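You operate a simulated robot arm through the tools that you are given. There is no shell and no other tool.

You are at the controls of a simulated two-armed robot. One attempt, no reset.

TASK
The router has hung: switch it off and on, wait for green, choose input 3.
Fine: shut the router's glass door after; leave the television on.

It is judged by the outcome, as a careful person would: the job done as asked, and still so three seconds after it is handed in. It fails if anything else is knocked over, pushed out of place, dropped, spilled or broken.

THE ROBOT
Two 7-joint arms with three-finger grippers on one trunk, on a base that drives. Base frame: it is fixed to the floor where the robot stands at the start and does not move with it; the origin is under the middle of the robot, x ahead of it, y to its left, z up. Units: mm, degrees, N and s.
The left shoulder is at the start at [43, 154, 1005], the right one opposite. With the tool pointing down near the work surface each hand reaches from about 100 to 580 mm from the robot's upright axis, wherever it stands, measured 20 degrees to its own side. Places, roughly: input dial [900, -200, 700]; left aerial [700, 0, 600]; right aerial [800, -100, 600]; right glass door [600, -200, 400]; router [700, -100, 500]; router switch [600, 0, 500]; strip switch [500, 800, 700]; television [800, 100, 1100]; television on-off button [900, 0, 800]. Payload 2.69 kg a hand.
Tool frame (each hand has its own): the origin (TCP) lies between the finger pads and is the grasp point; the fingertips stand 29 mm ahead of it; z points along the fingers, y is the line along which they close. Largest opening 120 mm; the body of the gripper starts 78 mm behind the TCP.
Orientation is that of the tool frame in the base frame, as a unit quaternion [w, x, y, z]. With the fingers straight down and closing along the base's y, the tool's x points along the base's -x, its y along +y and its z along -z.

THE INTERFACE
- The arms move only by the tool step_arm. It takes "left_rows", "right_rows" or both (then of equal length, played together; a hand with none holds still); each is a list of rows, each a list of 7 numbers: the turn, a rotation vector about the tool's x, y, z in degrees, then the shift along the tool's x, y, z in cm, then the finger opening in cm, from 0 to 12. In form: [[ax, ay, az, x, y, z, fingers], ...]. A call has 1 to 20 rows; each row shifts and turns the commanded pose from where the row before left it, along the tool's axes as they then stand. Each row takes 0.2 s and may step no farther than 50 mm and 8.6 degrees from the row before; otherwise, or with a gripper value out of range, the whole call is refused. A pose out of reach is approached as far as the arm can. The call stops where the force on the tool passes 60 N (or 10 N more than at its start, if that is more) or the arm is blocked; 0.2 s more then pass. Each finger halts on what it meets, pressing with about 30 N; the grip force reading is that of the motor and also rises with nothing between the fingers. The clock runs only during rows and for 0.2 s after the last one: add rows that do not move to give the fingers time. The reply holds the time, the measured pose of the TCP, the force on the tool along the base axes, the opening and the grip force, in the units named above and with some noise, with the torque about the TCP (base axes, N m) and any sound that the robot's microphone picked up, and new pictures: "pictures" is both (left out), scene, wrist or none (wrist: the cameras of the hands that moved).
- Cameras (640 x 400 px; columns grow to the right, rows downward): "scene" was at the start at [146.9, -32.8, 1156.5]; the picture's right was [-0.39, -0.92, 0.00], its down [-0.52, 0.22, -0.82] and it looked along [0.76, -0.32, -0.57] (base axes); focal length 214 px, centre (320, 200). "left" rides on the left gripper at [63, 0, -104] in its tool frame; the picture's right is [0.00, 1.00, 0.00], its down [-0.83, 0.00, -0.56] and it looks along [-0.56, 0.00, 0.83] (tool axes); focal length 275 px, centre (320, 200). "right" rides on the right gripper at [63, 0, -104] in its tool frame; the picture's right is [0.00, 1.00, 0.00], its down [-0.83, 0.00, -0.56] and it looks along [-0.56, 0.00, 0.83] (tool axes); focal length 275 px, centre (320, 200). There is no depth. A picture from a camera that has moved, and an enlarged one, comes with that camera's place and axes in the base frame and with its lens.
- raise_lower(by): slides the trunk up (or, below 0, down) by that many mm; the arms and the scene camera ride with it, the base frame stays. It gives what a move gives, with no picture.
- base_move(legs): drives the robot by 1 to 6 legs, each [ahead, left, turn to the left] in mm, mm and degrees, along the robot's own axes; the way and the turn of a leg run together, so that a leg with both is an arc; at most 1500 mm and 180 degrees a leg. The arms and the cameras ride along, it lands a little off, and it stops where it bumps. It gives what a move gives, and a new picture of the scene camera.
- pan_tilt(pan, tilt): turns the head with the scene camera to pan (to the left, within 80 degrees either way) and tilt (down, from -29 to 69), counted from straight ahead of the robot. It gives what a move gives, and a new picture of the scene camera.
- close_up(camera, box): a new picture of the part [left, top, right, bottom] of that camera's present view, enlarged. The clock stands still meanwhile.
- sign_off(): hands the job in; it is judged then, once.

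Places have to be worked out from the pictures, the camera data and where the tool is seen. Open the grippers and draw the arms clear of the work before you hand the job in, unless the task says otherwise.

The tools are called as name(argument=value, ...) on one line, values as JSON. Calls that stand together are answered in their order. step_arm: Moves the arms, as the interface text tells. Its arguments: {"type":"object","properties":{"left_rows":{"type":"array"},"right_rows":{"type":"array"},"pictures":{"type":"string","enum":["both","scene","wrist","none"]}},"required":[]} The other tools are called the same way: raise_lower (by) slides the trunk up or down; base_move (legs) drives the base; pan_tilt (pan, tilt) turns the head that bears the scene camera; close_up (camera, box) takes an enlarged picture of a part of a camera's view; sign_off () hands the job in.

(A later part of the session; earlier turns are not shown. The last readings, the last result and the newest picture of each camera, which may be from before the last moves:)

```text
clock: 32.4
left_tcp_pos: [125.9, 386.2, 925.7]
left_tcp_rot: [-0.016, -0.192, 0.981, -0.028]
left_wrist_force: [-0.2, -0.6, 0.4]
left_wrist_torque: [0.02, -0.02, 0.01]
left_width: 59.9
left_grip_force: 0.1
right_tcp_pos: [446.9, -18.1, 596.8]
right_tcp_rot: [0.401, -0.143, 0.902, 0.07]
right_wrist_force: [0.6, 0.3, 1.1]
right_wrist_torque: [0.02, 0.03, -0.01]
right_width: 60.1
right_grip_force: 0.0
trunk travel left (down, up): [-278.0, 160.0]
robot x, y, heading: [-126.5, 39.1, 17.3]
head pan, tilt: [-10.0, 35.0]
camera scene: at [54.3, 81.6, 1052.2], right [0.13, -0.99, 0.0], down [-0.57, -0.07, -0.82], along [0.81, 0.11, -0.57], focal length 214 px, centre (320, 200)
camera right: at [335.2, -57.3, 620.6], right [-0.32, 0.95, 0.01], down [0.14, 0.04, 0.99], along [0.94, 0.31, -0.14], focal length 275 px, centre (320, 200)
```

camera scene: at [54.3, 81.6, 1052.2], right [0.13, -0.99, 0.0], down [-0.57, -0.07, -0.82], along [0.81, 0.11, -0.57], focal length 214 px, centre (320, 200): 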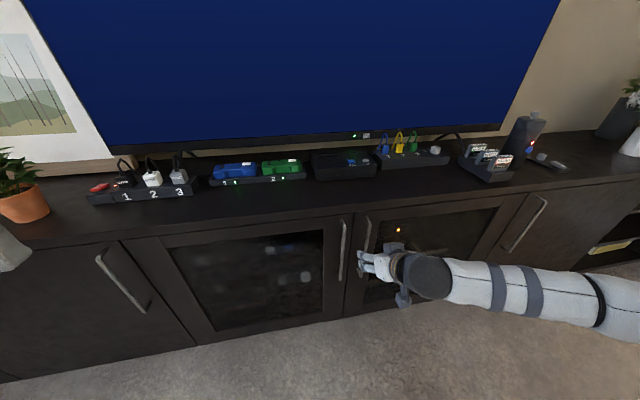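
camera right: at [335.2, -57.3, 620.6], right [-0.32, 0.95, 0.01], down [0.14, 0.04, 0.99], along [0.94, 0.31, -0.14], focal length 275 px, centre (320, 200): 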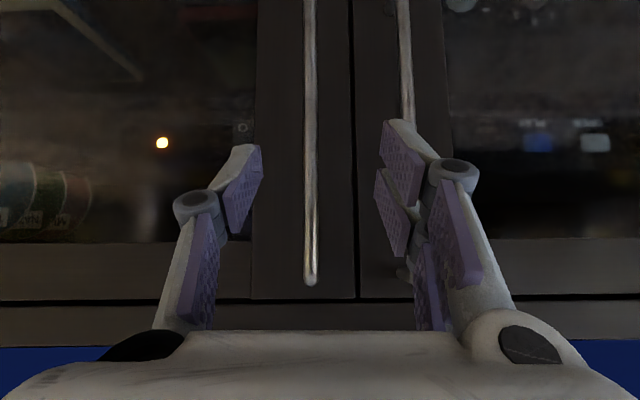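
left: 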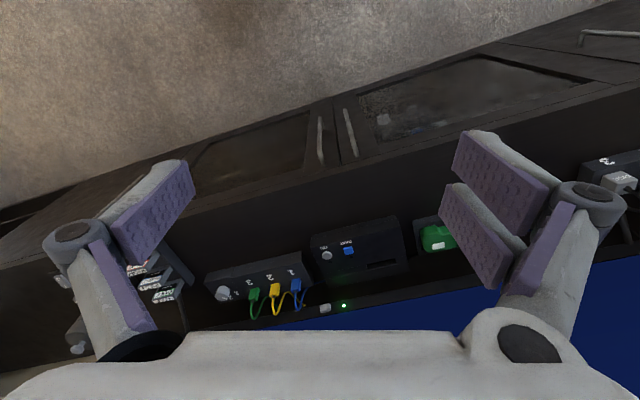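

The handle bar is nicely between the fingers. I'll drive the base forward about 90 mm with an 8 mm shift right, then close.

base_move(legs=[[88, -8, 0]])

step_arm(right_rows=[[0, 0, 0, 0, 0, 0, 6]], pictures="wrist")

```text
clock: 33.5
left_tcp_pos: [209.4, 405.9, 925.4]
left_tcp_rot: [-0.016, -0.193, 0.981, -0.028]
left_wrist_force: [0.3, 0.1, -0.1]
left_wrist_torque: [-0.01, 0.04, -0.02]
left_width: 60.1
left_grip_force: 0.0
right_tcp_pos: [527.7, 1.6, 590.4]
right_tcp_rot: [0.394, -0.146, 0.904, 0.071]
right_wrist_force: [-44.7, -0.3, -17.9]
right_wrist_torque: [-0.96, 0.17, 1.93]
right_width: 77.0
right_grip_force: 10.2
trunk travel left (down, up): [-278.0, 160.0]
robot x, y, heading: [-40.2, 59.7, 17.4]
head pan, tilt: [-10.0, 35.0]
camera scene: at [138.2, 100.6, 1052.2], right [0.13, -0.99, 0.0], down [-0.57, -0.08, -0.82], along [0.81, 0.11, -0.57], focal length 214 px, centre (320, 200)
```

scene: 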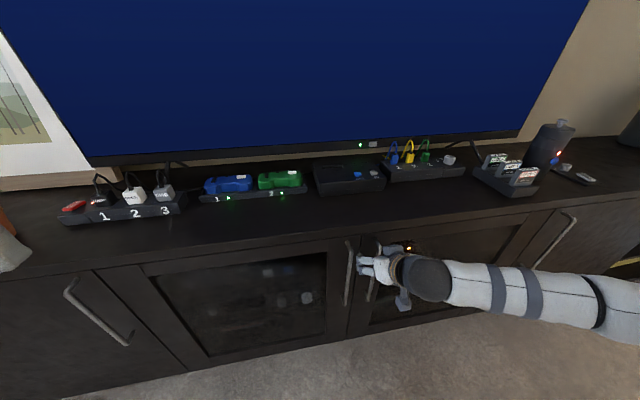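

```text
clock: 33.9
left_tcp_pos: [207.4, 405.0, 926.3]
left_tcp_rot: [-0.015, -0.193, 0.981, -0.028]
left_wrist_force: [0.3, -0.1, -0.3]
left_wrist_torque: [0.02, 0.01, 0.01]
left_width: 59.9
left_grip_force: 0.2
right_tcp_pos: [526.0, 2.4, 592.6]
right_tcp_rot: [0.394, -0.147, 0.904, 0.073]
right_wrist_force: [-15.0, 4.6, 6.2]
right_wrist_torque: [0.11, -0.18, 0.59]
right_width: 72.0
right_grip_force: 7.3
trunk travel left (down, up): [-278.0, 160.0]
robot x, y, heading: [-42.3, 60.6, 17.4]
head pan, tilt: [-10.0, 35.0]
camera right: at [414.6, -36.6, 618.0], right [-0.33, 0.95, 0.01], down [0.15, 0.04, 0.99], along [0.93, 0.32, -0.16], focal length 275 px, centre (320, 200)
```

right: 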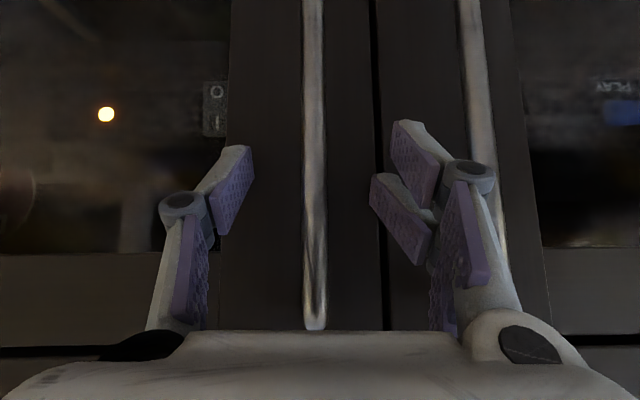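

The tips have just reached the door face (light contact) and the bar sits between the pads. I'll ease back a few mm and close on it.

step_arm(right_rows=[[0, 0, 0, 0, 0, -0.4, 6], [0, 0, 0, 0, 0, 0, 4], [0, 0, 0, 0, 0, 0, 2], [0, 0, 0, 0, 0, 0, 0.5], [0, 0, 0, 0, 0, 0, 0.5]], pictures="wrist")

```text
clock: 35.1
left_tcp_pos: [208.2, 404.8, 926.4]
left_tcp_rot: [-0.015, -0.192, 0.981, -0.027]
left_wrist_force: [-0.4, -0.1, 0.3]
left_wrist_torque: [-0.01, -0.03, -0.01]
left_width: 60.0
left_grip_force: 0.0
right_tcp_pos: [523.3, -1.6, 593.2]
right_tcp_rot: [0.392, -0.144, 0.906, 0.07]
right_wrist_force: [-41.8, -2.6, -2.6]
right_wrist_torque: [0.03, 0.0, 0.23]
right_width: 9.7
right_grip_force: 37.2
trunk travel left (down, up): [-278.0, 160.0]
robot x, y, heading: [-41.1, 54.3, 17.5]
head pan, tilt: [-10.0, 35.0]
camera right: at [410.4, -39.9, 619.6], right [-0.32, 0.95, 0.01], down [0.16, 0.04, 0.99], along [0.93, 0.32, -0.16], focal length 275 px, centre (320, 200)
```

right: 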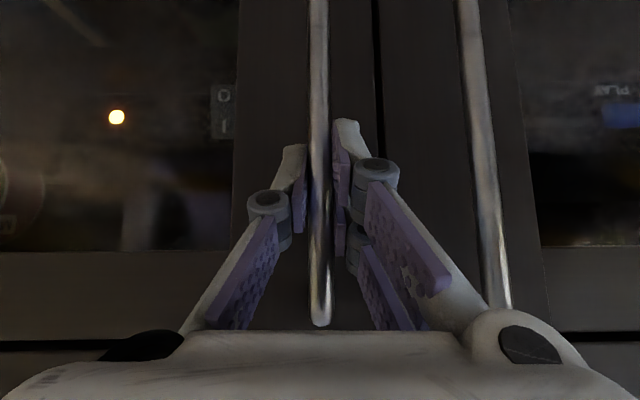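

The grip is on the bar (9.7 mm, 37 N). I'll pull the door open by driving the base back along the handle's arc.

base_move(legs=[[-52, -4, 0], [-52, -10, 0], [-50, -14, 0]])

```text
clock: 37.1
left_tcp_pos: [71.7, 332.2, 926.8]
left_tcp_rot: [-0.016, -0.192, 0.981, -0.028]
left_wrist_force: [-0.1, 0.2, -0.7]
left_wrist_torque: [-0.02, -0.03, -0.02]
left_width: 60.1
left_grip_force: 0.0
right_tcp_pos: [389.4, -74.5, 593.3]
right_tcp_rot: [0.395, -0.144, 0.905, 0.07]
right_wrist_force: [5.3, -6.7, -4.1]
right_wrist_torque: [0.0, 0.26, -0.05]
right_width: 10.0
right_grip_force: 37.2
trunk travel left (down, up): [-278.0, 160.0]
robot x, y, heading: [-178.5, -17.1, 17.7]
head pan, tilt: [-10.0, 35.0]
camera scene: at [2.5, 27.0, 1052.1], right [0.13, -0.99, 0.0], down [-0.57, -0.07, -0.82], along [0.81, 0.11, -0.57], focal length 214 px, centre (320, 200)
```

scene: 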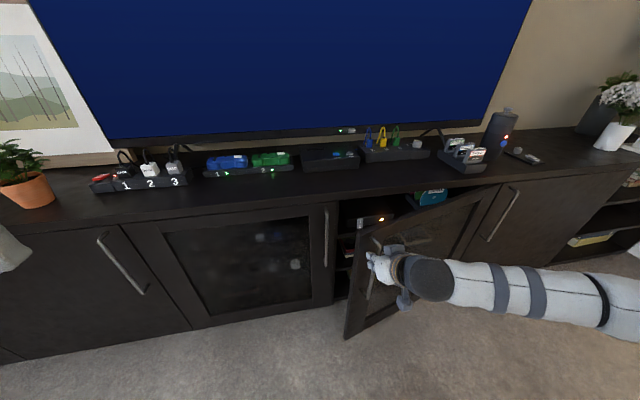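

The door is swinging (about 16° open). Before driving farther back, I'll check what is behind me on both sides.

pan_tilt(pan=-80, tilt=40)

pan_tilt(pan=80, tilt=40)

pan_tilt(pan=-25, tilt=40)

```text
clock: 38.5
left_tcp_pos: [72.3, 332.7, 925.6]
left_tcp_rot: [-0.016, -0.192, 0.981, -0.028]
left_wrist_force: [0.1, 0.7, 0.4]
left_wrist_torque: [0.0, -0.01, 0.0]
left_width: 60.0
left_grip_force: 0.1
right_tcp_pos: [390.5, -75.3, 593.8]
right_tcp_rot: [0.395, -0.144, 0.905, 0.07]
right_wrist_force: [3.6, -3.9, -2.5]
right_wrist_torque: [0.28, 0.12, -0.02]
right_width: 10.2
right_grip_force: 37.4
trunk travel left (down, up): [-278.0, 160.0]
robot x, y, heading: [-178.4, -17.9, 17.6]
head pan, tilt: [-80.0, 40.0]
camera scene: at [-45.7, -59.3, 1044.6], right [-0.89, -0.46, 0.0], down [-0.3, 0.57, -0.77], along [0.35, -0.68, -0.64], focal length 214 px, centre (320, 200)
```

scene: 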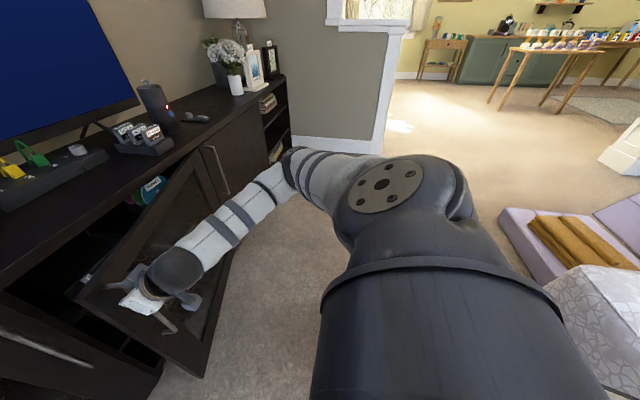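

```text
clock: 41.0
left_tcp_pos: [73.2, 332.5, 926.7]
left_tcp_rot: [-0.016, -0.192, 0.981, -0.028]
left_wrist_force: [-0.3, 0.0, -0.4]
left_wrist_torque: [0.02, -0.02, 0.0]
left_width: 59.9
left_grip_force: 0.1
right_tcp_pos: [389.4, -73.6, 593.3]
right_tcp_rot: [0.395, -0.145, 0.905, 0.07]
right_wrist_force: [3.3, -5.5, -2.2]
right_wrist_torque: [0.25, -0.06, 0.01]
right_width: 9.9
right_grip_force: 37.6
trunk travel left (down, up): [-278.0, 160.0]
robot x, y, heading: [-180.5, -15.1, 17.2]
head pan, tilt: [80.0, 40.0]
camera scene: at [-96.0, 100.2, 1044.6], right [0.99, 0.13, 0.0], down [0.08, -0.64, -0.77], along [-0.1, 0.76, -0.64], focal length 214 px, centre (320, 200)
```

scene: 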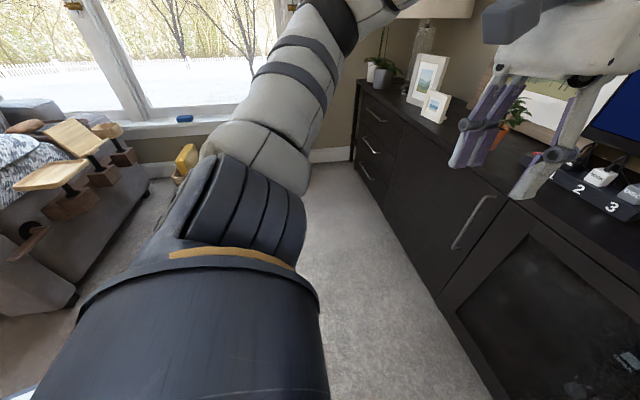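

```text
clock: 42.8
left_tcp_pos: [72.7, 331.0, 926.3]
left_tcp_rot: [-0.016, -0.192, 0.981, -0.028]
left_wrist_force: [-0.3, -0.8, 0.3]
left_wrist_torque: [0.0, 0.01, 0.01]
left_width: 60.2
left_grip_force: 0.2
right_tcp_pos: [389.7, -73.8, 593.4]
right_tcp_rot: [0.395, -0.144, 0.905, 0.069]
right_wrist_force: [4.1, -5.7, -2.1]
right_wrist_torque: [0.23, -0.04, -0.01]
right_width: 9.9
right_grip_force: 37.1
trunk travel left (down, up): [-278.0, 160.0]
robot x, y, heading: [-181.1, -11.9, 17.4]
head pan, tilt: [-25.0, 40.0]
camera scene: at [-0.6, 4.9, 1044.5], right [-0.13, -0.99, 0.0], down [-0.64, 0.08, -0.77], along [0.76, -0.1, -0.64], focal length 214 px, centre (320, 200)
```

scene: 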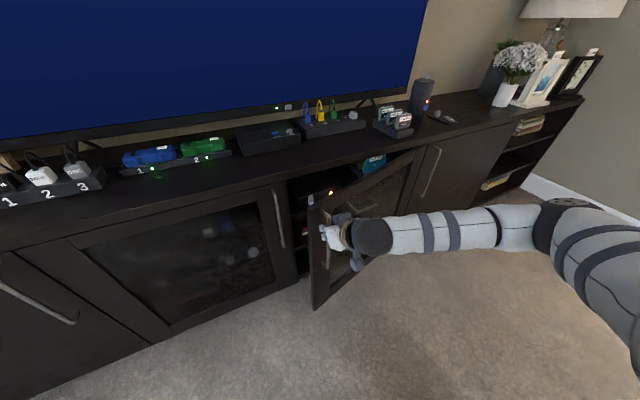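

Furniture is more than 600 mm behind the base, so there is room. I'll continue along the handle arc to about 37°.

base_move(legs=[[-42, -17, 0], [-39, -19, 0], [-39, -23, 0], [-39, -28, 0]])

```text
clock: 45.2
left_tcp_pos: [-52.5, 202.1, 926.3]
left_tcp_rot: [-0.015, -0.192, 0.981, -0.029]
left_wrist_force: [-0.7, 0.1, -0.3]
left_wrist_torque: [0.01, -0.02, 0.01]
left_width: 60.0
left_grip_force: 0.1
right_tcp_pos: [263.4, -203.0, 595.4]
right_tcp_rot: [0.394, -0.145, 0.905, 0.07]
right_wrist_force: [-5.0, 2.4, -2.0]
right_wrist_torque: [0.19, 0.07, 0.11]
right_width: 10.1
right_grip_force: 37.6
trunk travel left (down, up): [-278.0, 160.0]
robot x, y, heading: [-308.3, -142.2, 17.4]
head pan, tilt: [-25.0, 40.0]
camera scene: at [-126.4, -125.7, 1044.6], right [-0.13, -0.99, 0.0], down [-0.64, 0.08, -0.77], along [0.76, -0.1, -0.64], focal length 214 px, centre (320, 200)
```

scene: 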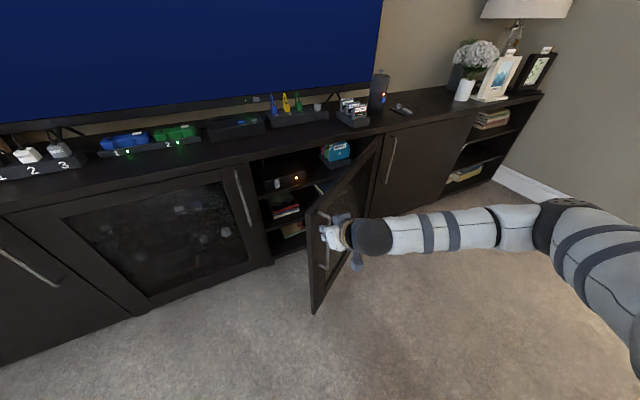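

About 35° open with low forces. I'll continue to about 50°.

base_move(legs=[[-36, -31, 0], [-34, -34, 0], [-30, -37, 0]])

```text
clock: 47.2
left_tcp_pos: [-117.2, 74.7, 925.6]
left_tcp_rot: [-0.016, -0.193, 0.981, -0.028]
left_wrist_force: [-0.1, -0.7, 0.5]
left_wrist_torque: [0.0, -0.02, 0.01]
left_width: 60.2
left_grip_force: 0.1
right_tcp_pos: [199.4, -330.7, 595.6]
right_tcp_rot: [0.394, -0.146, 0.905, 0.07]
right_wrist_force: [-3.0, 1.4, 1.3]
right_wrist_torque: [0.09, 0.01, 0.04]
right_width: 10.1
right_grip_force: 37.2
trunk travel left (down, up): [-278.0, 160.0]
robot x, y, heading: [-371.4, -273.9, 17.5]
head pan, tilt: [-25.0, 40.0]
camera scene: at [-191.2, -252.8, 1044.6], right [-0.13, -0.99, 0.0], down [-0.64, 0.08, -0.77], along [0.76, -0.1, -0.64], focal length 214 px, centre (320, 200)
```

scene: 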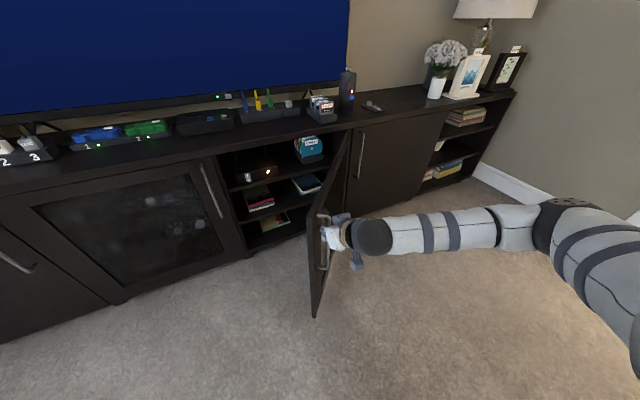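

All is well at 50°. I'll continue to about 65°.

base_move(legs=[[-27, -41, 0], [-23, -41, 0], [-20, -43, 0]])

step_arm(right_rows=[[0, 0, 0, 0, 0, 0, 0.5]], pictures="wrist")

```text
clock: 49.5
left_tcp_pos: [-146.7, -64.1, 926.9]
left_tcp_rot: [-0.016, -0.193, 0.981, -0.028]
left_wrist_force: [0.4, 0.2, -0.1]
left_wrist_torque: [0.02, 0.02, 0.01]
left_width: 60.1
left_grip_force: 0.1
right_tcp_pos: [168.8, -471.0, 595.0]
right_tcp_rot: [0.394, -0.146, 0.905, 0.069]
right_wrist_force: [-14.7, 1.0, -1.1]
right_wrist_torque: [-0.11, 0.05, 0.05]
right_width: 9.8
right_grip_force: 37.1
trunk travel left (down, up): [-278.0, 160.0]
robot x, y, heading: [-396.8, -412.4, 17.4]
head pan, tilt: [-25.0, 40.0]
camera scene: at [-221.0, -392.2, 1044.7], right [-0.13, -0.99, 0.0], down [-0.64, 0.08, -0.77], along [0.76, -0.1, -0.64], focal length 214 px, centre (320, 200)
```

scene: 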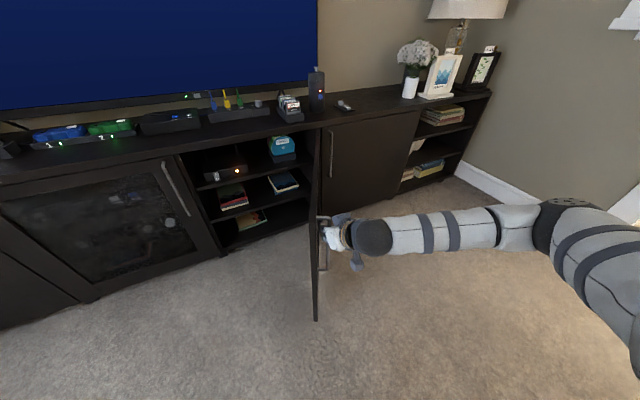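

```text
clock: 49.9
left_tcp_pos: [-147.0, -63.7, 926.0]
left_tcp_rot: [-0.016, -0.192, 0.981, -0.028]
left_wrist_force: [-0.2, -1.1, 0.5]
left_wrist_torque: [0.01, 0.0, 0.0]
left_width: 60.1
left_grip_force: 0.0
right_tcp_pos: [168.0, -470.3, 594.2]
right_tcp_rot: [0.394, -0.147, 0.905, 0.07]
right_wrist_force: [-3.8, 0.9, 2.7]
right_wrist_torque: [-0.12, -0.16, 0.08]
right_width: 9.7
right_grip_force: 36.7
trunk travel left (down, up): [-278.0, 160.0]
robot x, y, heading: [-398.4, -411.3, 17.5]
head pan, tilt: [-25.0, 40.0]
camera right: at [56.9, -509.1, 620.1], right [-0.32, 0.95, 0.01], down [0.15, 0.04, 0.99], along [0.93, 0.32, -0.16], focal length 275 px, centre (320, 200)
```

right: 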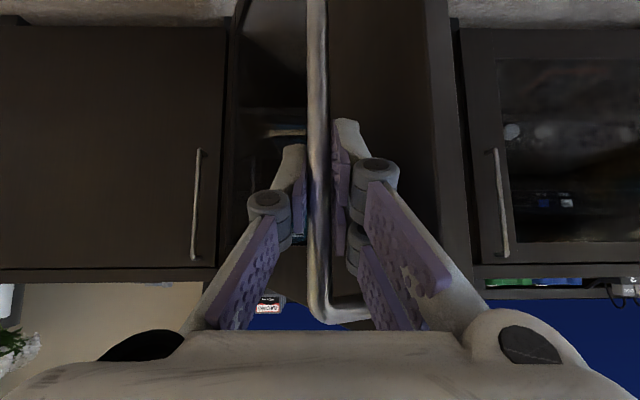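

The door stands at about 65° open. I'll open the fingers slightly and slip the hand back and up off the handle.

step_arm(right_rows=[[0, 0, 0, 0, 0, 0, 2.4], [0, 0, 0, 0, 0, 0, 2.4], [0, 0, 0, 0, 0, -1.5, 2.4], [0, 0, 0, 0, 0, -1.5, 2.4], [0, 0, 0, 0, 0, -1.5, 2.4], [0, 0, 0, 0, 0, -1.5, 2.4]], pictures="both")

```text
clock: 51.3
left_tcp_pos: [-146.6, -65.2, 925.3]
left_tcp_rot: [-0.016, -0.193, 0.981, -0.028]
left_wrist_force: [-0.7, 0.0, -0.5]
left_wrist_torque: [0.02, -0.02, -0.02]
left_width: 60.5
left_grip_force: 0.0
right_tcp_pos: [127.3, -484.3, 634.8]
right_tcp_rot: [0.393, -0.145, 0.905, 0.07]
right_wrist_force: [0.2, 0.8, 0.4]
right_wrist_torque: [0.04, 0.01, -0.02]
right_width: 23.9
right_grip_force: 0.1
trunk travel left (down, up): [-278.0, 160.0]
robot x, y, heading: [-401.0, -412.6, 17.3]
head pan, tilt: [-25.0, 40.0]
camera scene: at [-220.2, -392.1, 1044.6], right [-0.13, -0.99, 0.0], down [-0.64, 0.08, -0.77], along [0.76, -0.1, -0.64], focal length 214 px, centre (320, 200)
camera right: at [15.5, -523.6, 660.9], right [-0.32, 0.95, 0.01], down [0.15, 0.04, 0.99], along [0.93, 0.32, -0.16], focal length 275 px, centre (320, 200)
```

scene: 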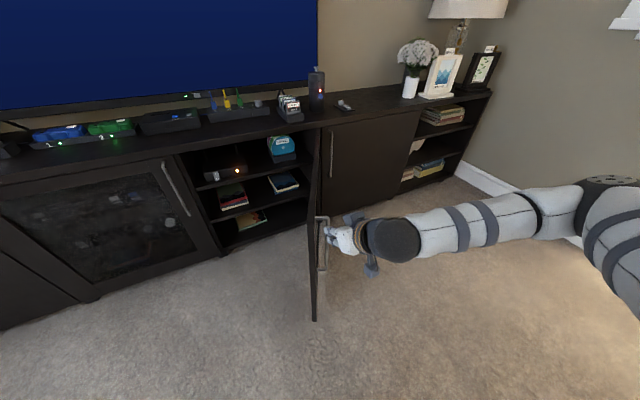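
right: 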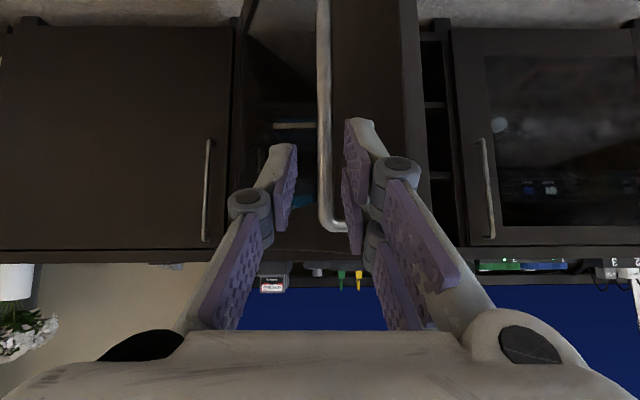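

The handle is released. I'll withdraw the right hand further, then raise the trunk so the hand and arm are above the door.

step_arm(right_rows=[[0, 0, 0, 0, 0, -2.5, 2.4], [0, 0, 0, 0, 0, -2.5, 2.4], [0, 0, 0, 0, 0, -2.5, 2.4]], pictures="none")

raise_lower(by=95)

step_arm(right_rows=[[0, 8.5, 0, 0, 0, -2, 2.4], [0, 8.5, 0, 0, 0, -2, 2.4], [0, 8.5, 0, 0, 0, -2, 2.4], [0, 8.5, 0, 0, 0, -2, 2.4], [0, 8.5, 0, 0, 0, -2, 2.4], [0, 6, 0, 0, 0, -2, 2.4], [0, 0, 0, 0, 0, -2, 2.4]], pictures="scene")

```text
clock: 52.1
left_tcp_pos: [-146.4, -65.4, 927.1]
left_tcp_rot: [-0.016, -0.193, 0.981, -0.028]
left_wrist_force: [-0.5, -0.2, -1.2]
left_wrist_torque: [-0.01, 0.0, 0.0]
left_width: 60.2
left_grip_force: 0.0
right_tcp_pos: [89.4, -499.8, 681.0]
right_tcp_rot: [0.393, -0.146, 0.905, 0.069]
right_wrist_force: [0.3, 0.2, -0.5]
right_wrist_torque: [0.01, 0.01, 0.01]
right_width: 24.0
right_grip_force: 0.1
right hand out of reach, approached as far as the arm can: row 3
trunk travel left (down, up): [-278.0, 160.0]
robot x, y, heading: [-399.9, -410.9, 17.2]
head pan, tilt: [-25.0, 40.0]
```

```text
clock: 53.4
left_tcp_pos: [-146.3, -65.0, 1019.9]
left_tcp_rot: [-0.017, -0.193, 0.981, -0.028]
left_wrist_force: [0.1, 0.7, -0.2]
left_wrist_torque: [0.02, 0.01, -0.02]
left_width: 59.9
left_grip_force: 0.0
right_tcp_pos: [88.8, -499.9, 775.8]
right_tcp_rot: [0.394, -0.145, 0.905, 0.07]
right_wrist_force: [0.7, 0.4, -0.5]
right_wrist_torque: [0.0, -0.03, -0.01]
right_width: 24.1
right_grip_force: 0.1
trunk travel left (down, up): [-373.0, 65.0]
robot x, y, heading: [-399.0, -410.2, 17.4]
head pan, tilt: [-25.0, 40.0]
```

```text
clock: 55.0
left_tcp_pos: [-146.5, -64.5, 1020.6]
left_tcp_rot: [-0.016, -0.193, 0.981, -0.028]
left_wrist_force: [-0.3, 0.1, -0.4]
left_wrist_torque: [0.01, 0.0, -0.01]
left_width: 59.9
left_grip_force: 0.0
right_tcp_pos: [42.4, -516.9, 901.9]
right_tcp_rot: [-0.012, -0.161, 0.987, 0.005]
right_wrist_force: [-0.1, -0.4, 0.2]
right_wrist_torque: [0.01, 0.0, 0.02]
right_width: 24.2
right_grip_force: 0.0
trunk travel left (down, up): [-373.0, 65.0]
robot x, y, heading: [-402.2, -414.2, 17.5]
head pan, tilt: [-25.0, 40.0]
camera scene: at [-252.6, -402.1, 1147.8], right [-0.13, -0.99, 0.0], down [-0.64, 0.08, -0.77], along [0.76, -0.1, -0.64], focal length 214 px, centre (320, 200)
```

scene: 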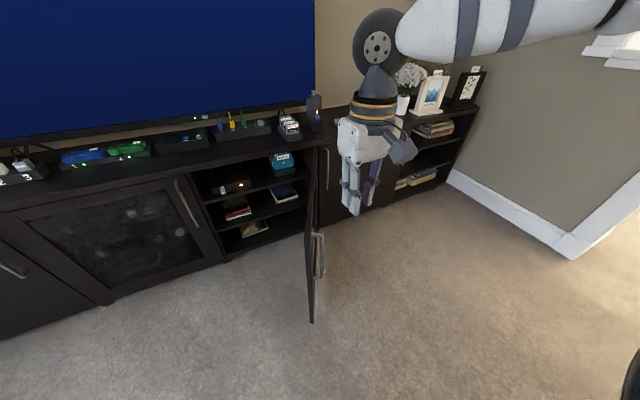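

The door stays put. I'll tuck the right hand back and up, and zoom on the now uncovered router.

step_arm(right_rows=[[0, 0, 0, 2.5, 0, -3, 2.4], [0, 0, 0, 2.5, 0, -3, 2.4], [0, 0, 0, 2.5, 0, -3, 2.4]], pictures="none")

base_move(legs=[[0, 240, 0]])

close_up(camera="scene", box=[180, 150, 400, 290])

```text
clock: 55.8
left_tcp_pos: [-146.4, -64.7, 1021.1]
left_tcp_rot: [-0.016, -0.193, 0.981, -0.029]
left_wrist_force: [0.6, -0.9, -0.5]
left_wrist_torque: [0.04, -0.01, 0.02]
left_width: 59.9
left_grip_force: 0.0
right_tcp_pos: [-26.7, -542.3, 992.8]
right_tcp_rot: [-0.012, -0.161, 0.987, 0.003]
right_wrist_force: [0.1, 0.4, -0.1]
right_wrist_torque: [0.03, -0.02, -0.01]
right_width: 24.2
right_grip_force: 0.0
trunk travel left (down, up): [-373.0, 65.0]
robot x, y, heading: [-399.4, -413.5, 17.6]
head pan, tilt: [-25.0, 40.0]
```

```text
clock: 58.2
left_tcp_pos: [-220.3, 165.6, 1020.9]
left_tcp_rot: [-0.017, -0.194, 0.98, -0.028]
left_wrist_force: [-0.4, -0.1, 0.4]
left_wrist_torque: [0.03, 0.0, 0.0]
left_width: 59.9
left_grip_force: 0.0
right_tcp_pos: [-98.8, -310.8, 992.6]
right_tcp_rot: [-0.012, -0.163, 0.987, 0.005]
right_wrist_force: [-0.5, 0.6, 0.3]
right_wrist_torque: [-0.03, 0.01, -0.02]
right_width: 24.0
right_grip_force: 0.0
trunk travel left (down, up): [-373.0, 65.0]
robot x, y, heading: [-471.3, -181.4, 17.5]
head pan, tilt: [-25.0, 40.0]
camera scene: at [-325.3, -171.0, 1147.8], right [-0.13, -0.99, 0.0], down [-0.64, 0.08, -0.77], along [0.76, -0.1, -0.64], focal length 214 px, centre (320, 200)
```

scene: 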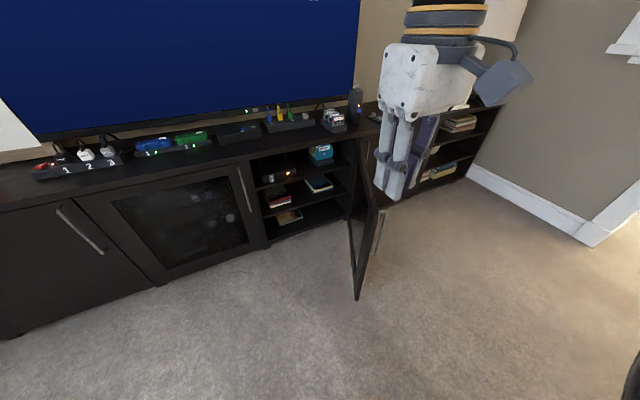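

```text
2.86 times, centred on (290, 220) of scene
camera zoom: at [-325.3, -171.0, 1147.8], right [-0.13, -0.99, 0.0], down [-0.64, 0.08, -0.77], along [0.76, -0.1, -0.64], focal length 613 px, centre (406, 143)
```

zoom: 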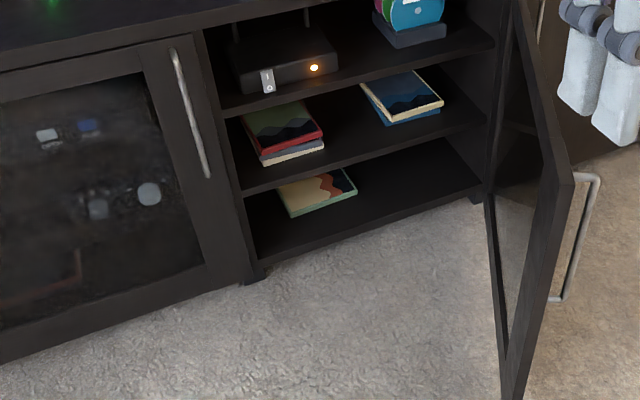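

The rocker sits on a tab at the router's front left, with O below I, and the LED is to its right. Here in open floor I'll set up the left arm: straighten yaw, bring it forward and lower, then pitch it forward about 50° with fingers closed.

step_arm(left_rows=[[-2.8, 0, 4.9, -1.36, 0, 0, 4], [0, 0, 0, -1.36, -2.95, 2.41, 2], [0, 0, 0, -1.36, -2.95, 2.41, 0], [0, 0, 0, -1.36, -2.95, 2.41, 0], [0, 0, 0, -1.36, -2.95, 2.41, 0], [0, 0, 0, -1.36, -2.95, 2.41, 0], [0, 0, 0, -1.36, -2.95, 2.41, 0], [0, 0, 0, -1.36, -2.95, 2.41, 0], [0, 0, 0, -1.36, -2.95, 2.41, 0], [0, 0, 0, -1.36, -2.95, 2.41, 0], [0, -8.5, 0, 0, 0, 0, 0], [0, -8.5, 0, 0, 0, 0, 0], [0, -8.5, 0, 0, 0, 0, 0], [0, -8.5, 0, 0, 0, 0, 0], [0, -8.5, 0, 0, 0, 0, 0], [0, -8.5, 0, 0, 0, 0, 0]], pictures="scene")

```text
clock: 61.6
left_tcp_pos: [-19.0, -49.3, 800.0]
left_tcp_rot: [0.408, -0.139, 0.9, 0.061]
left_wrist_force: [-0.4, 0.4, 0.8]
left_wrist_torque: [-0.01, 0.01, -0.01]
left_width: 0.1
left_grip_force: 28.6
right_tcp_pos: [-98.9, -310.4, 992.2]
right_tcp_rot: [-0.014, -0.163, 0.987, 0.004]
right_wrist_force: [-0.1, -0.1, 0.3]
right_wrist_torque: [0.02, -0.05, -0.02]
right_width: 23.9
right_grip_force: 0.1
trunk travel left (down, up): [-373.0, 65.0]
robot x, y, heading: [-475.2, -179.8, 17.6]
head pan, tilt: [-25.0, 40.0]
camera scene: at [-325.0, -171.1, 1147.7], right [-0.13, -0.99, 0.0], down [-0.64, 0.08, -0.77], along [0.76, -0.1, -0.64], focal length 214 px, centre (320, 200)
```

scene: 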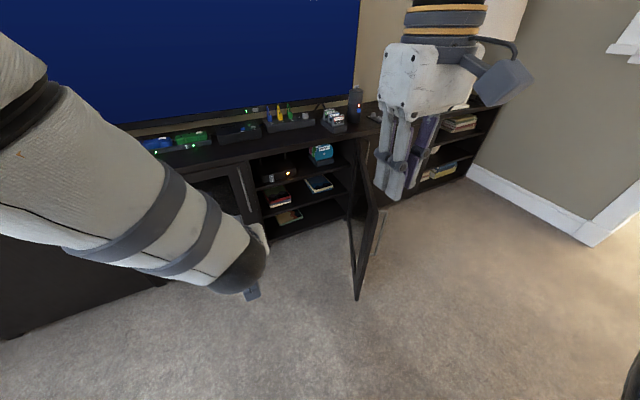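

The left arm is set, with its TCP about 474 mm ahead at z 800. I'll lower the hand by arm another 100 mm and lift the right hand, then lower the trunk 190 mm.

step_arm(left_rows=[[0, 0, 0, 1.92, 0, 1.6, 0], [0, 0, 0, 1.92, 0, 1.6, 0], [0, 0, 0, 1.92, 0, 1.6, 0], [0, 0, 0, 1.92, 0, 1.6, 0]], right_rows=[[0, 0, 0, 0, 0, -1.5, 2.4], [0, 0, 0, 0, 0, -1.5, 2.4], [0, 0, 0, 0, 0, -1.5, 2.4], [0, 0, 0, 0, 0, -1, 2.4]], pictures="none")

raise_lower(by=-180)

pan_tilt(pan=-10, tilt=35)

```text
clock: 62.6
left_tcp_pos: [-20.8, -50.4, 700.1]
left_tcp_rot: [0.408, -0.139, 0.901, 0.061]
left_wrist_force: [-0.3, 0.6, 0.5]
left_wrist_torque: [-0.02, -0.01, 0.0]
left_width: 0.0
left_grip_force: 27.9
right_tcp_pos: [-97.0, -311.1, 1046.7]
right_tcp_rot: [-0.013, -0.162, 0.987, 0.004]
right_wrist_force: [-0.7, -0.2, 0.5]
right_wrist_torque: [-0.03, 0.0, 0.02]
right_width: 24.1
right_grip_force: 0.0
trunk travel left (down, up): [-373.0, 65.0]
robot x, y, heading: [-473.8, -182.4, 17.6]
head pan, tilt: [-25.0, 40.0]
```

```text
clock: 64.6
left_tcp_pos: [-21.7, -51.3, 520.3]
left_tcp_rot: [0.407, -0.138, 0.901, 0.061]
left_wrist_force: [0.1, 0.2, -0.2]
left_wrist_torque: [-0.01, 0.01, 0.0]
left_width: 0.1
left_grip_force: 28.3
right_tcp_pos: [-91.9, -308.7, 860.5]
right_tcp_rot: [-0.027, -0.162, 0.986, 0.003]
right_wrist_force: [0.9, 0.5, -0.2]
right_wrist_torque: [0.02, 0.02, 0.01]
right_width: 23.8
right_grip_force: 0.0
trunk travel left (down, up): [-193.0, 245.0]
robot x, y, heading: [-472.3, -178.1, 17.4]
head pan, tilt: [-25.0, 40.0]
```

```text
clock: 65.4
left_tcp_pos: [-20.9, -50.6, 520.0]
left_tcp_rot: [0.408, -0.137, 0.901, 0.06]
left_wrist_force: [0.1, 0.7, 0.5]
left_wrist_torque: [-0.01, -0.02, -0.03]
left_width: 0.0
left_grip_force: 28.6
right_tcp_pos: [-91.2, -309.8, 859.8]
right_tcp_rot: [-0.027, -0.163, 0.986, 0.002]
right_wrist_force: [-0.1, 0.4, 0.6]
right_wrist_torque: [0.03, 0.0, -0.01]
right_width: 23.9
right_grip_force: 0.1
trunk travel left (down, up): [-193.0, 245.0]
robot x, y, heading: [-472.0, -183.6, 17.4]
head pan, tilt: [-10.0, 35.0]
camera scene: at [-269.3, -132.0, 967.0], right [0.13, -0.99, 0.0], down [-0.57, -0.08, -0.82], along [0.81, 0.11, -0.57], focal length 214 px, centre (320, 200)
```

scene: 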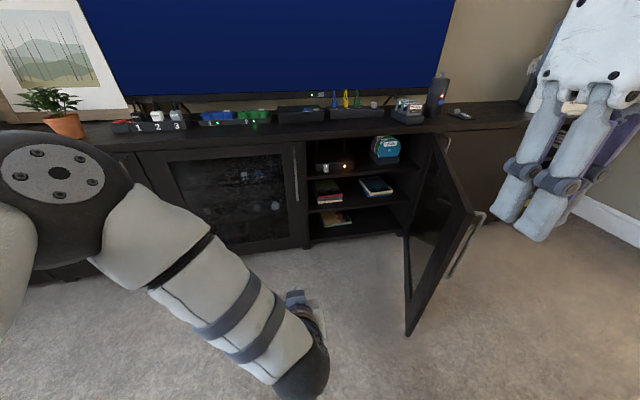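

The path is clear, with the door's free edge at about (0, -455). I'll shift the left hand 65 mm right and drive to within viewing distance of the router.

step_arm(left_rows=[[0, 0, 0, 0, -3.3, 0, 0], [0, 0, 0, 0, -3.2, 0, 0]], pictures="none")

base_move(legs=[[400, -120, 0]])

close_up(camera="left", box=[0, 0, 640, 400])

```text
clock: 66.0
left_tcp_pos: [-0.9, -112.9, 519.7]
left_tcp_rot: [0.408, -0.138, 0.901, 0.061]
left_wrist_force: [-0.2, 0.5, 0.6]
left_wrist_torque: [-0.02, -0.01, 0.0]
left_width: 0.0
left_grip_force: 28.6
right_tcp_pos: [-92.2, -308.9, 860.2]
right_tcp_rot: [-0.027, -0.162, 0.986, 0.003]
right_wrist_force: [0.0, -0.6, 0.5]
right_wrist_torque: [-0.01, 0.01, 0.02]
right_width: 24.2
right_grip_force: 0.0
trunk travel left (down, up): [-193.0, 245.0]
robot x, y, heading: [-472.1, -185.0, 17.5]
head pan, tilt: [-10.0, 35.0]
```

```text
clock: 68.6
left_tcp_pos: [415.5, -106.8, 519.4]
left_tcp_rot: [0.408, -0.138, 0.901, 0.06]
left_wrist_force: [-0.6, 0.1, -0.6]
left_wrist_torque: [0.0, 0.04, -0.04]
left_width: 0.0
left_grip_force: 28.5
right_tcp_pos: [326.0, -302.9, 859.6]
right_tcp_rot: [-0.027, -0.161, 0.987, 0.002]
right_wrist_force: [0.3, -0.4, -0.5]
right_wrist_torque: [0.0, -0.03, -0.01]
right_width: 24.0
right_grip_force: 0.0
trunk travel left (down, up): [-193.0, 245.0]
robot x, y, heading: [-50.6, -173.3, 17.6]
head pan, tilt: [-10.0, 35.0]
camera scene: at [147.8, -125.5, 967.0], right [0.13, -0.99, 0.0], down [-0.57, -0.07, -0.82], along [0.81, 0.11, -0.57], focal length 214 px, centre (320, 200)
```

scene: 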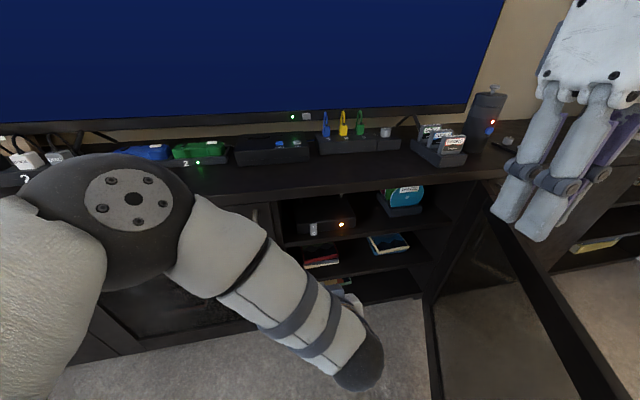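

```text
1.00 times, centred on (320, 200) of left (not enlarged: the box is as wide or as high as the picture)
camera zoom: at [301.4, -141.4, 540.3], right [-0.29, 0.96, 0.0], down [0.13, 0.04, 0.99], along [0.95, 0.29, -0.13], focal length 275 px, centre (320, 200)
```

zoom: 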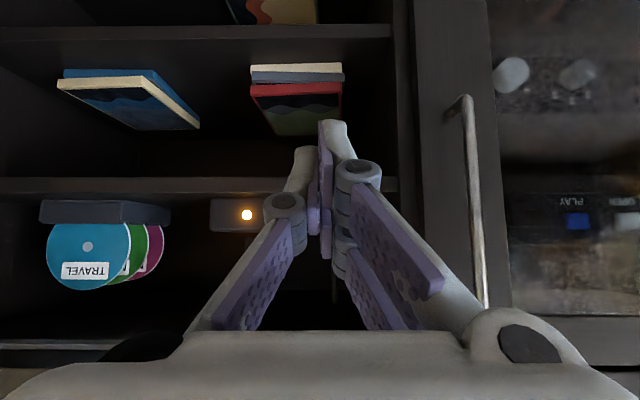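

The router is visible past the fingers. I'll zoom the scene camera on the rocker to measure it.

close_up(camera="scene", box=[280, 190, 380, 252])

close_up(camera="left", box=[200, 150, 420, 290])

```text
6.40 times, centred on (330, 221) of scene
camera zoom: at [147.8, -125.5, 967.0], right [0.13, -0.99, 0.0], down [-0.57, -0.07, -0.82], along [0.81, 0.11, -0.57], focal length 1373 px, centre (256, 66)
```

zoom: 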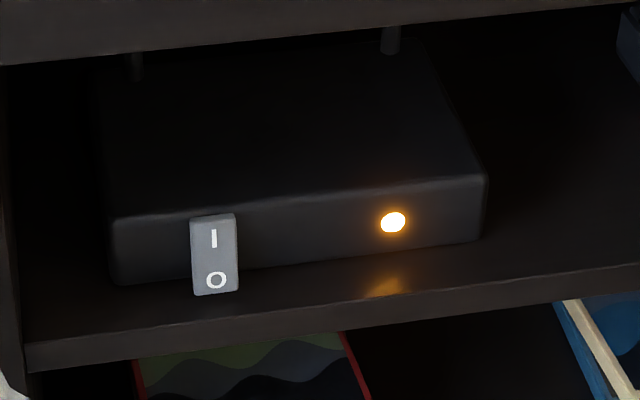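

```text
2.86 times, centred on (310, 220) of left
camera zoom: at [301.4, -141.4, 540.3], right [-0.29, 0.96, 0.0], down [0.13, 0.04, 0.99], along [0.95, 0.29, -0.13], focal length 786 px, centre (349, 143)
```

zoom: 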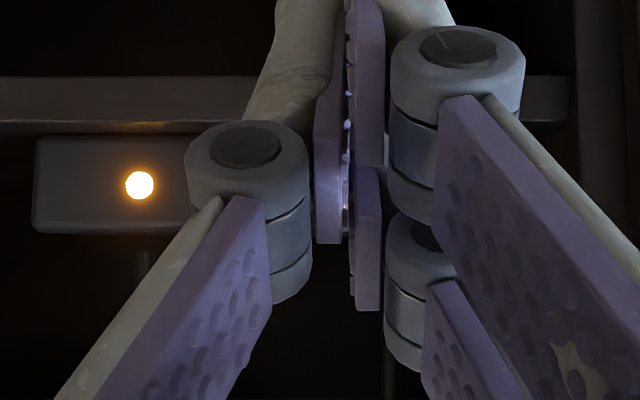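

The rocker spans z≈485–525 at Y≈-230, with O near z 494 just above the shelf. I need the fingers near horizontal to press O, so I'll pitch the left hand up another 41° here in free space.

step_arm(left_rows=[[0, -8.3, 0, 0, 0, 0, 0], [0, -8.3, 0, 0, 0, 0, 0], [0, -8.3, 0, 0, 0, 0, 0], [0, -8.3, 0, 0, 0, 0, 0], [0, -8.3, 0, 0, 0, 0, 0]], pictures="both")

```text
clock: 69.8
left_tcp_pos: [414.3, -74.0, 540.4]
left_tcp_rot: [0.7, -0.108, 0.698, 0.105]
left_wrist_force: [0.5, 0.1, 0.6]
left_wrist_torque: [-0.01, -0.02, 0.0]
left_width: 0.1
left_grip_force: 29.0
left hand out of reach, approached as far as the arm can: row 5
right_tcp_pos: [324.7, -303.2, 859.7]
right_tcp_rot: [-0.027, -0.161, 0.987, 0.002]
right_wrist_force: [-0.3, -0.1, 0.0]
right_wrist_torque: [-0.02, -0.01, 0.03]
right_width: 23.9
right_grip_force: 0.0
trunk travel left (down, up): [-193.0, 245.0]
robot x, y, heading: [-55.5, -173.9, 17.4]
head pan, tilt: [-10.0, 35.0]
camera scene: at [147.7, -125.4, 967.0], right [0.13, -0.99, 0.0], down [-0.57, -0.07, -0.82], along [0.81, 0.11, -0.57], focal length 214 px, centre (320, 200)
camera left: at [315.7, -105.3, 477.0], right [-0.3, 0.95, 0.0], down [-0.53, -0.17, 0.83], along [0.79, 0.25, 0.56], focal length 275 px, centre (320, 200)
```

scene: 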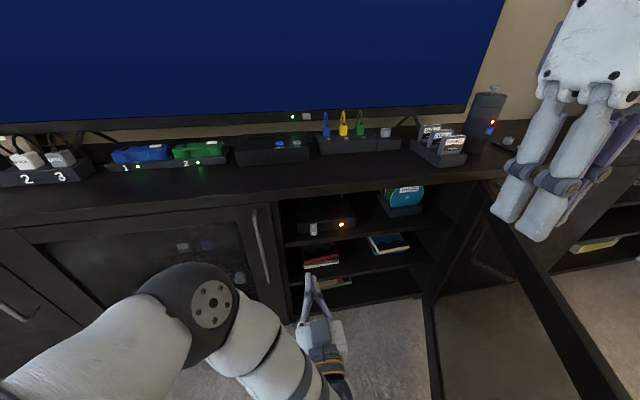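
left: 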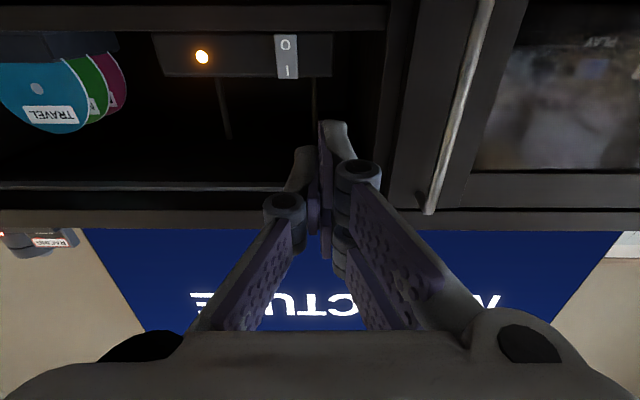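

The hand is horizontal now, and both cameras place the rocker's O at about (581, -231, 503) and I at about (585, -231, 527). I'll zoom for accuracy.

close_up(camera="left", box=[220, 0, 380, 100])

close_up(camera="scene", box=[270, 180, 370, 330])

```text
4.00 times, centred on (300, 50) of left
camera zoom: at [315.7, -105.3, 477.0], right [-0.3, 0.95, 0.0], down [-0.53, -0.17, 0.83], along [0.79, 0.25, 0.56], focal length 1101 px, centre (400, 800)
```

zoom: 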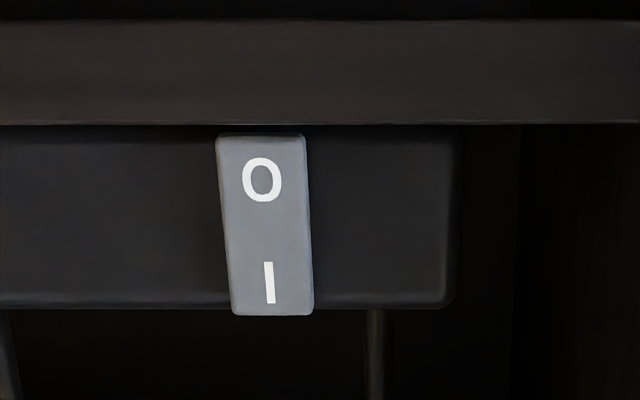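

```text
2.67 times, centred on (320, 255) of scene
camera zoom: at [147.7, -125.4, 967.0], right [0.13, -0.99, 0.0], down [-0.57, -0.07, -0.82], along [0.81, 0.11, -0.57], focal length 572 px, centre (320, 53)
```

zoom: 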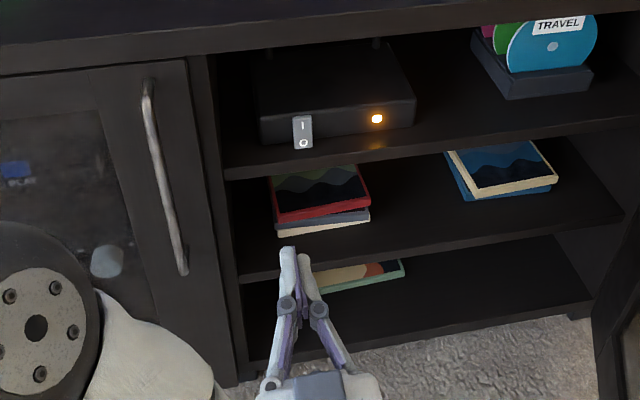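

The rocker runs from z≈492 to 534 with its pivot near 513, so I'll press O at z≈502. I'll lower the hand 38 mm and shift it 36 mm right, still well clear.

step_arm(left_rows=[[0, 0, 0, 1.3, -1.2, 0, 0], [0, 0, 0, 1.3, -1.2, 0, 0], [0, 0, 0, 1.2, -1.2, 0, 0]], pictures="wrist")

```text
clock: 70.6
left_tcp_pos: [422.4, -67.9, 531.5]
left_tcp_rot: [0.699, -0.107, 0.699, 0.104]
left_wrist_force: [0.5, 0.0, 0.6]
left_wrist_torque: [-0.04, -0.04, -0.01]
left_width: 0.0
left_grip_force: 28.5
left hand out of reach, approached as far as the arm can: row 1, 2, 3
right_tcp_pos: [325.3, -302.6, 859.8]
right_tcp_rot: [-0.027, -0.161, 0.987, 0.002]
right_wrist_force: [-0.3, -0.2, -0.9]
right_wrist_torque: [0.04, 0.02, -0.01]
right_width: 23.9
right_grip_force: 0.0
trunk travel left (down, up): [-193.0, 245.0]
robot x, y, heading: [-52.7, -176.2, 17.4]
head pan, tilt: [-10.0, 35.0]
camera left: at [323.7, -99.1, 468.6], right [-0.3, 0.95, 0.0], down [-0.53, -0.17, 0.83], along [0.79, 0.25, 0.56], focal length 275 px, centre (320, 200)
```

left: 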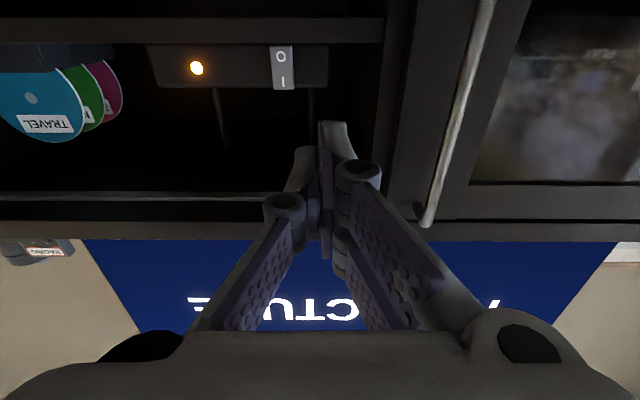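

The arm alone is at its limit, so I'll use trunk (-29 mm) and base (39 mm right, 125 mm forward) to line up about 40 mm short of the rocker.

raise_lower(by=-29)

base_move(legs=[[0, -39, 0], [125, 0, 0]])

close_up(camera="left", box=[160, 0, 480, 200])

close_up(camera="scene", box=[250, 160, 410, 260])

```text
clock: 71.3
left_tcp_pos: [421.5, -66.9, 504.0]
left_tcp_rot: [0.699, -0.109, 0.699, 0.106]
left_wrist_force: [-0.5, 0.7, 0.8]
left_wrist_torque: [-0.02, 0.03, -0.01]
left_width: 0.0
left_grip_force: 28.8
right_tcp_pos: [330.7, -300.8, 822.3]
right_tcp_rot: [-0.038, -0.161, 0.986, 0.002]
right_wrist_force: [-0.2, 0.2, 0.6]
right_wrist_torque: [-0.01, 0.01, 0.02]
right_width: 24.0
right_grip_force: 0.0
trunk travel left (down, up): [-164.0, 274.0]
robot x, y, heading: [-55.2, -176.3, 17.5]
head pan, tilt: [-10.0, 35.0]
```

```text
clock: 73.1
left_tcp_pos: [553.2, -68.1, 504.0]
left_tcp_rot: [0.699, -0.108, 0.699, 0.105]
left_wrist_force: [1.1, 0.4, -0.1]
left_wrist_torque: [0.02, -0.01, -0.03]
left_width: 0.1
left_grip_force: 28.4
right_tcp_pos: [461.6, -299.9, 823.1]
right_tcp_rot: [-0.038, -0.16, 0.986, 0.002]
right_wrist_force: [-0.4, 0.0, 1.1]
right_wrist_torque: [0.0, 0.02, -0.03]
right_width: 24.3
right_grip_force: 0.1
trunk travel left (down, up): [-164.0, 274.0]
robot x, y, heading: [77.2, -176.9, 17.5]
head pan, tilt: [-10.0, 35.0]
camera scene: at [287.8, -122.6, 935.3], right [0.13, -0.99, 0.0], down [-0.57, -0.07, -0.82], along [0.81, 0.11, -0.57], focal length 214 px, centre (320, 200)
```

scene: 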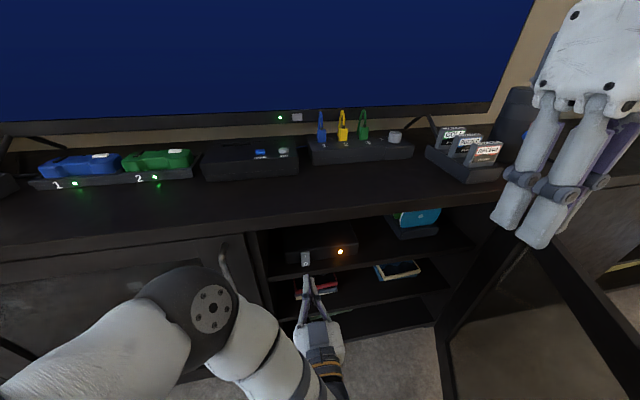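

```text
2.00 times, centred on (320, 100) of left
camera zoom: at [454.0, -98.8, 440.2], right [-0.3, 0.95, 0.0], down [-0.53, -0.17, 0.83], along [0.79, 0.25, 0.56], focal length 551 px, centre (320, 400)
```

zoom: 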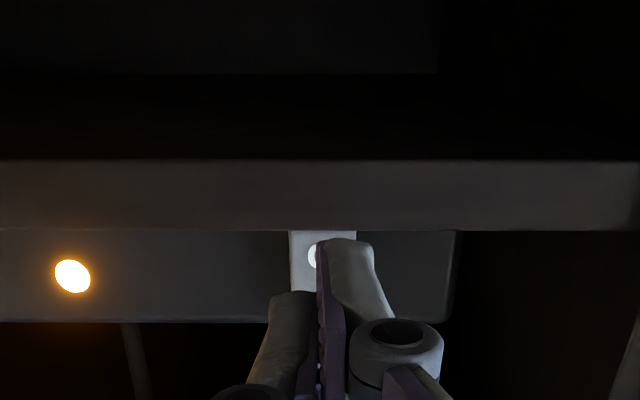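

```text
4.00 times, centred on (330, 210) of scene
camera zoom: at [287.8, -122.6, 935.3], right [0.13, -0.99, 0.0], down [-0.57, -0.07, -0.82], along [0.81, 0.11, -0.57], focal length 858 px, centre (280, 160)
```

zoom: 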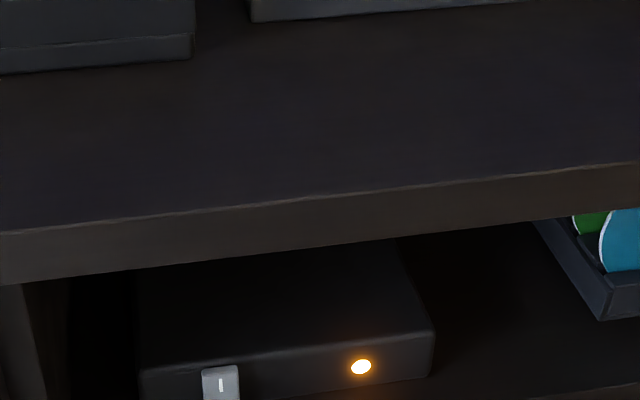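

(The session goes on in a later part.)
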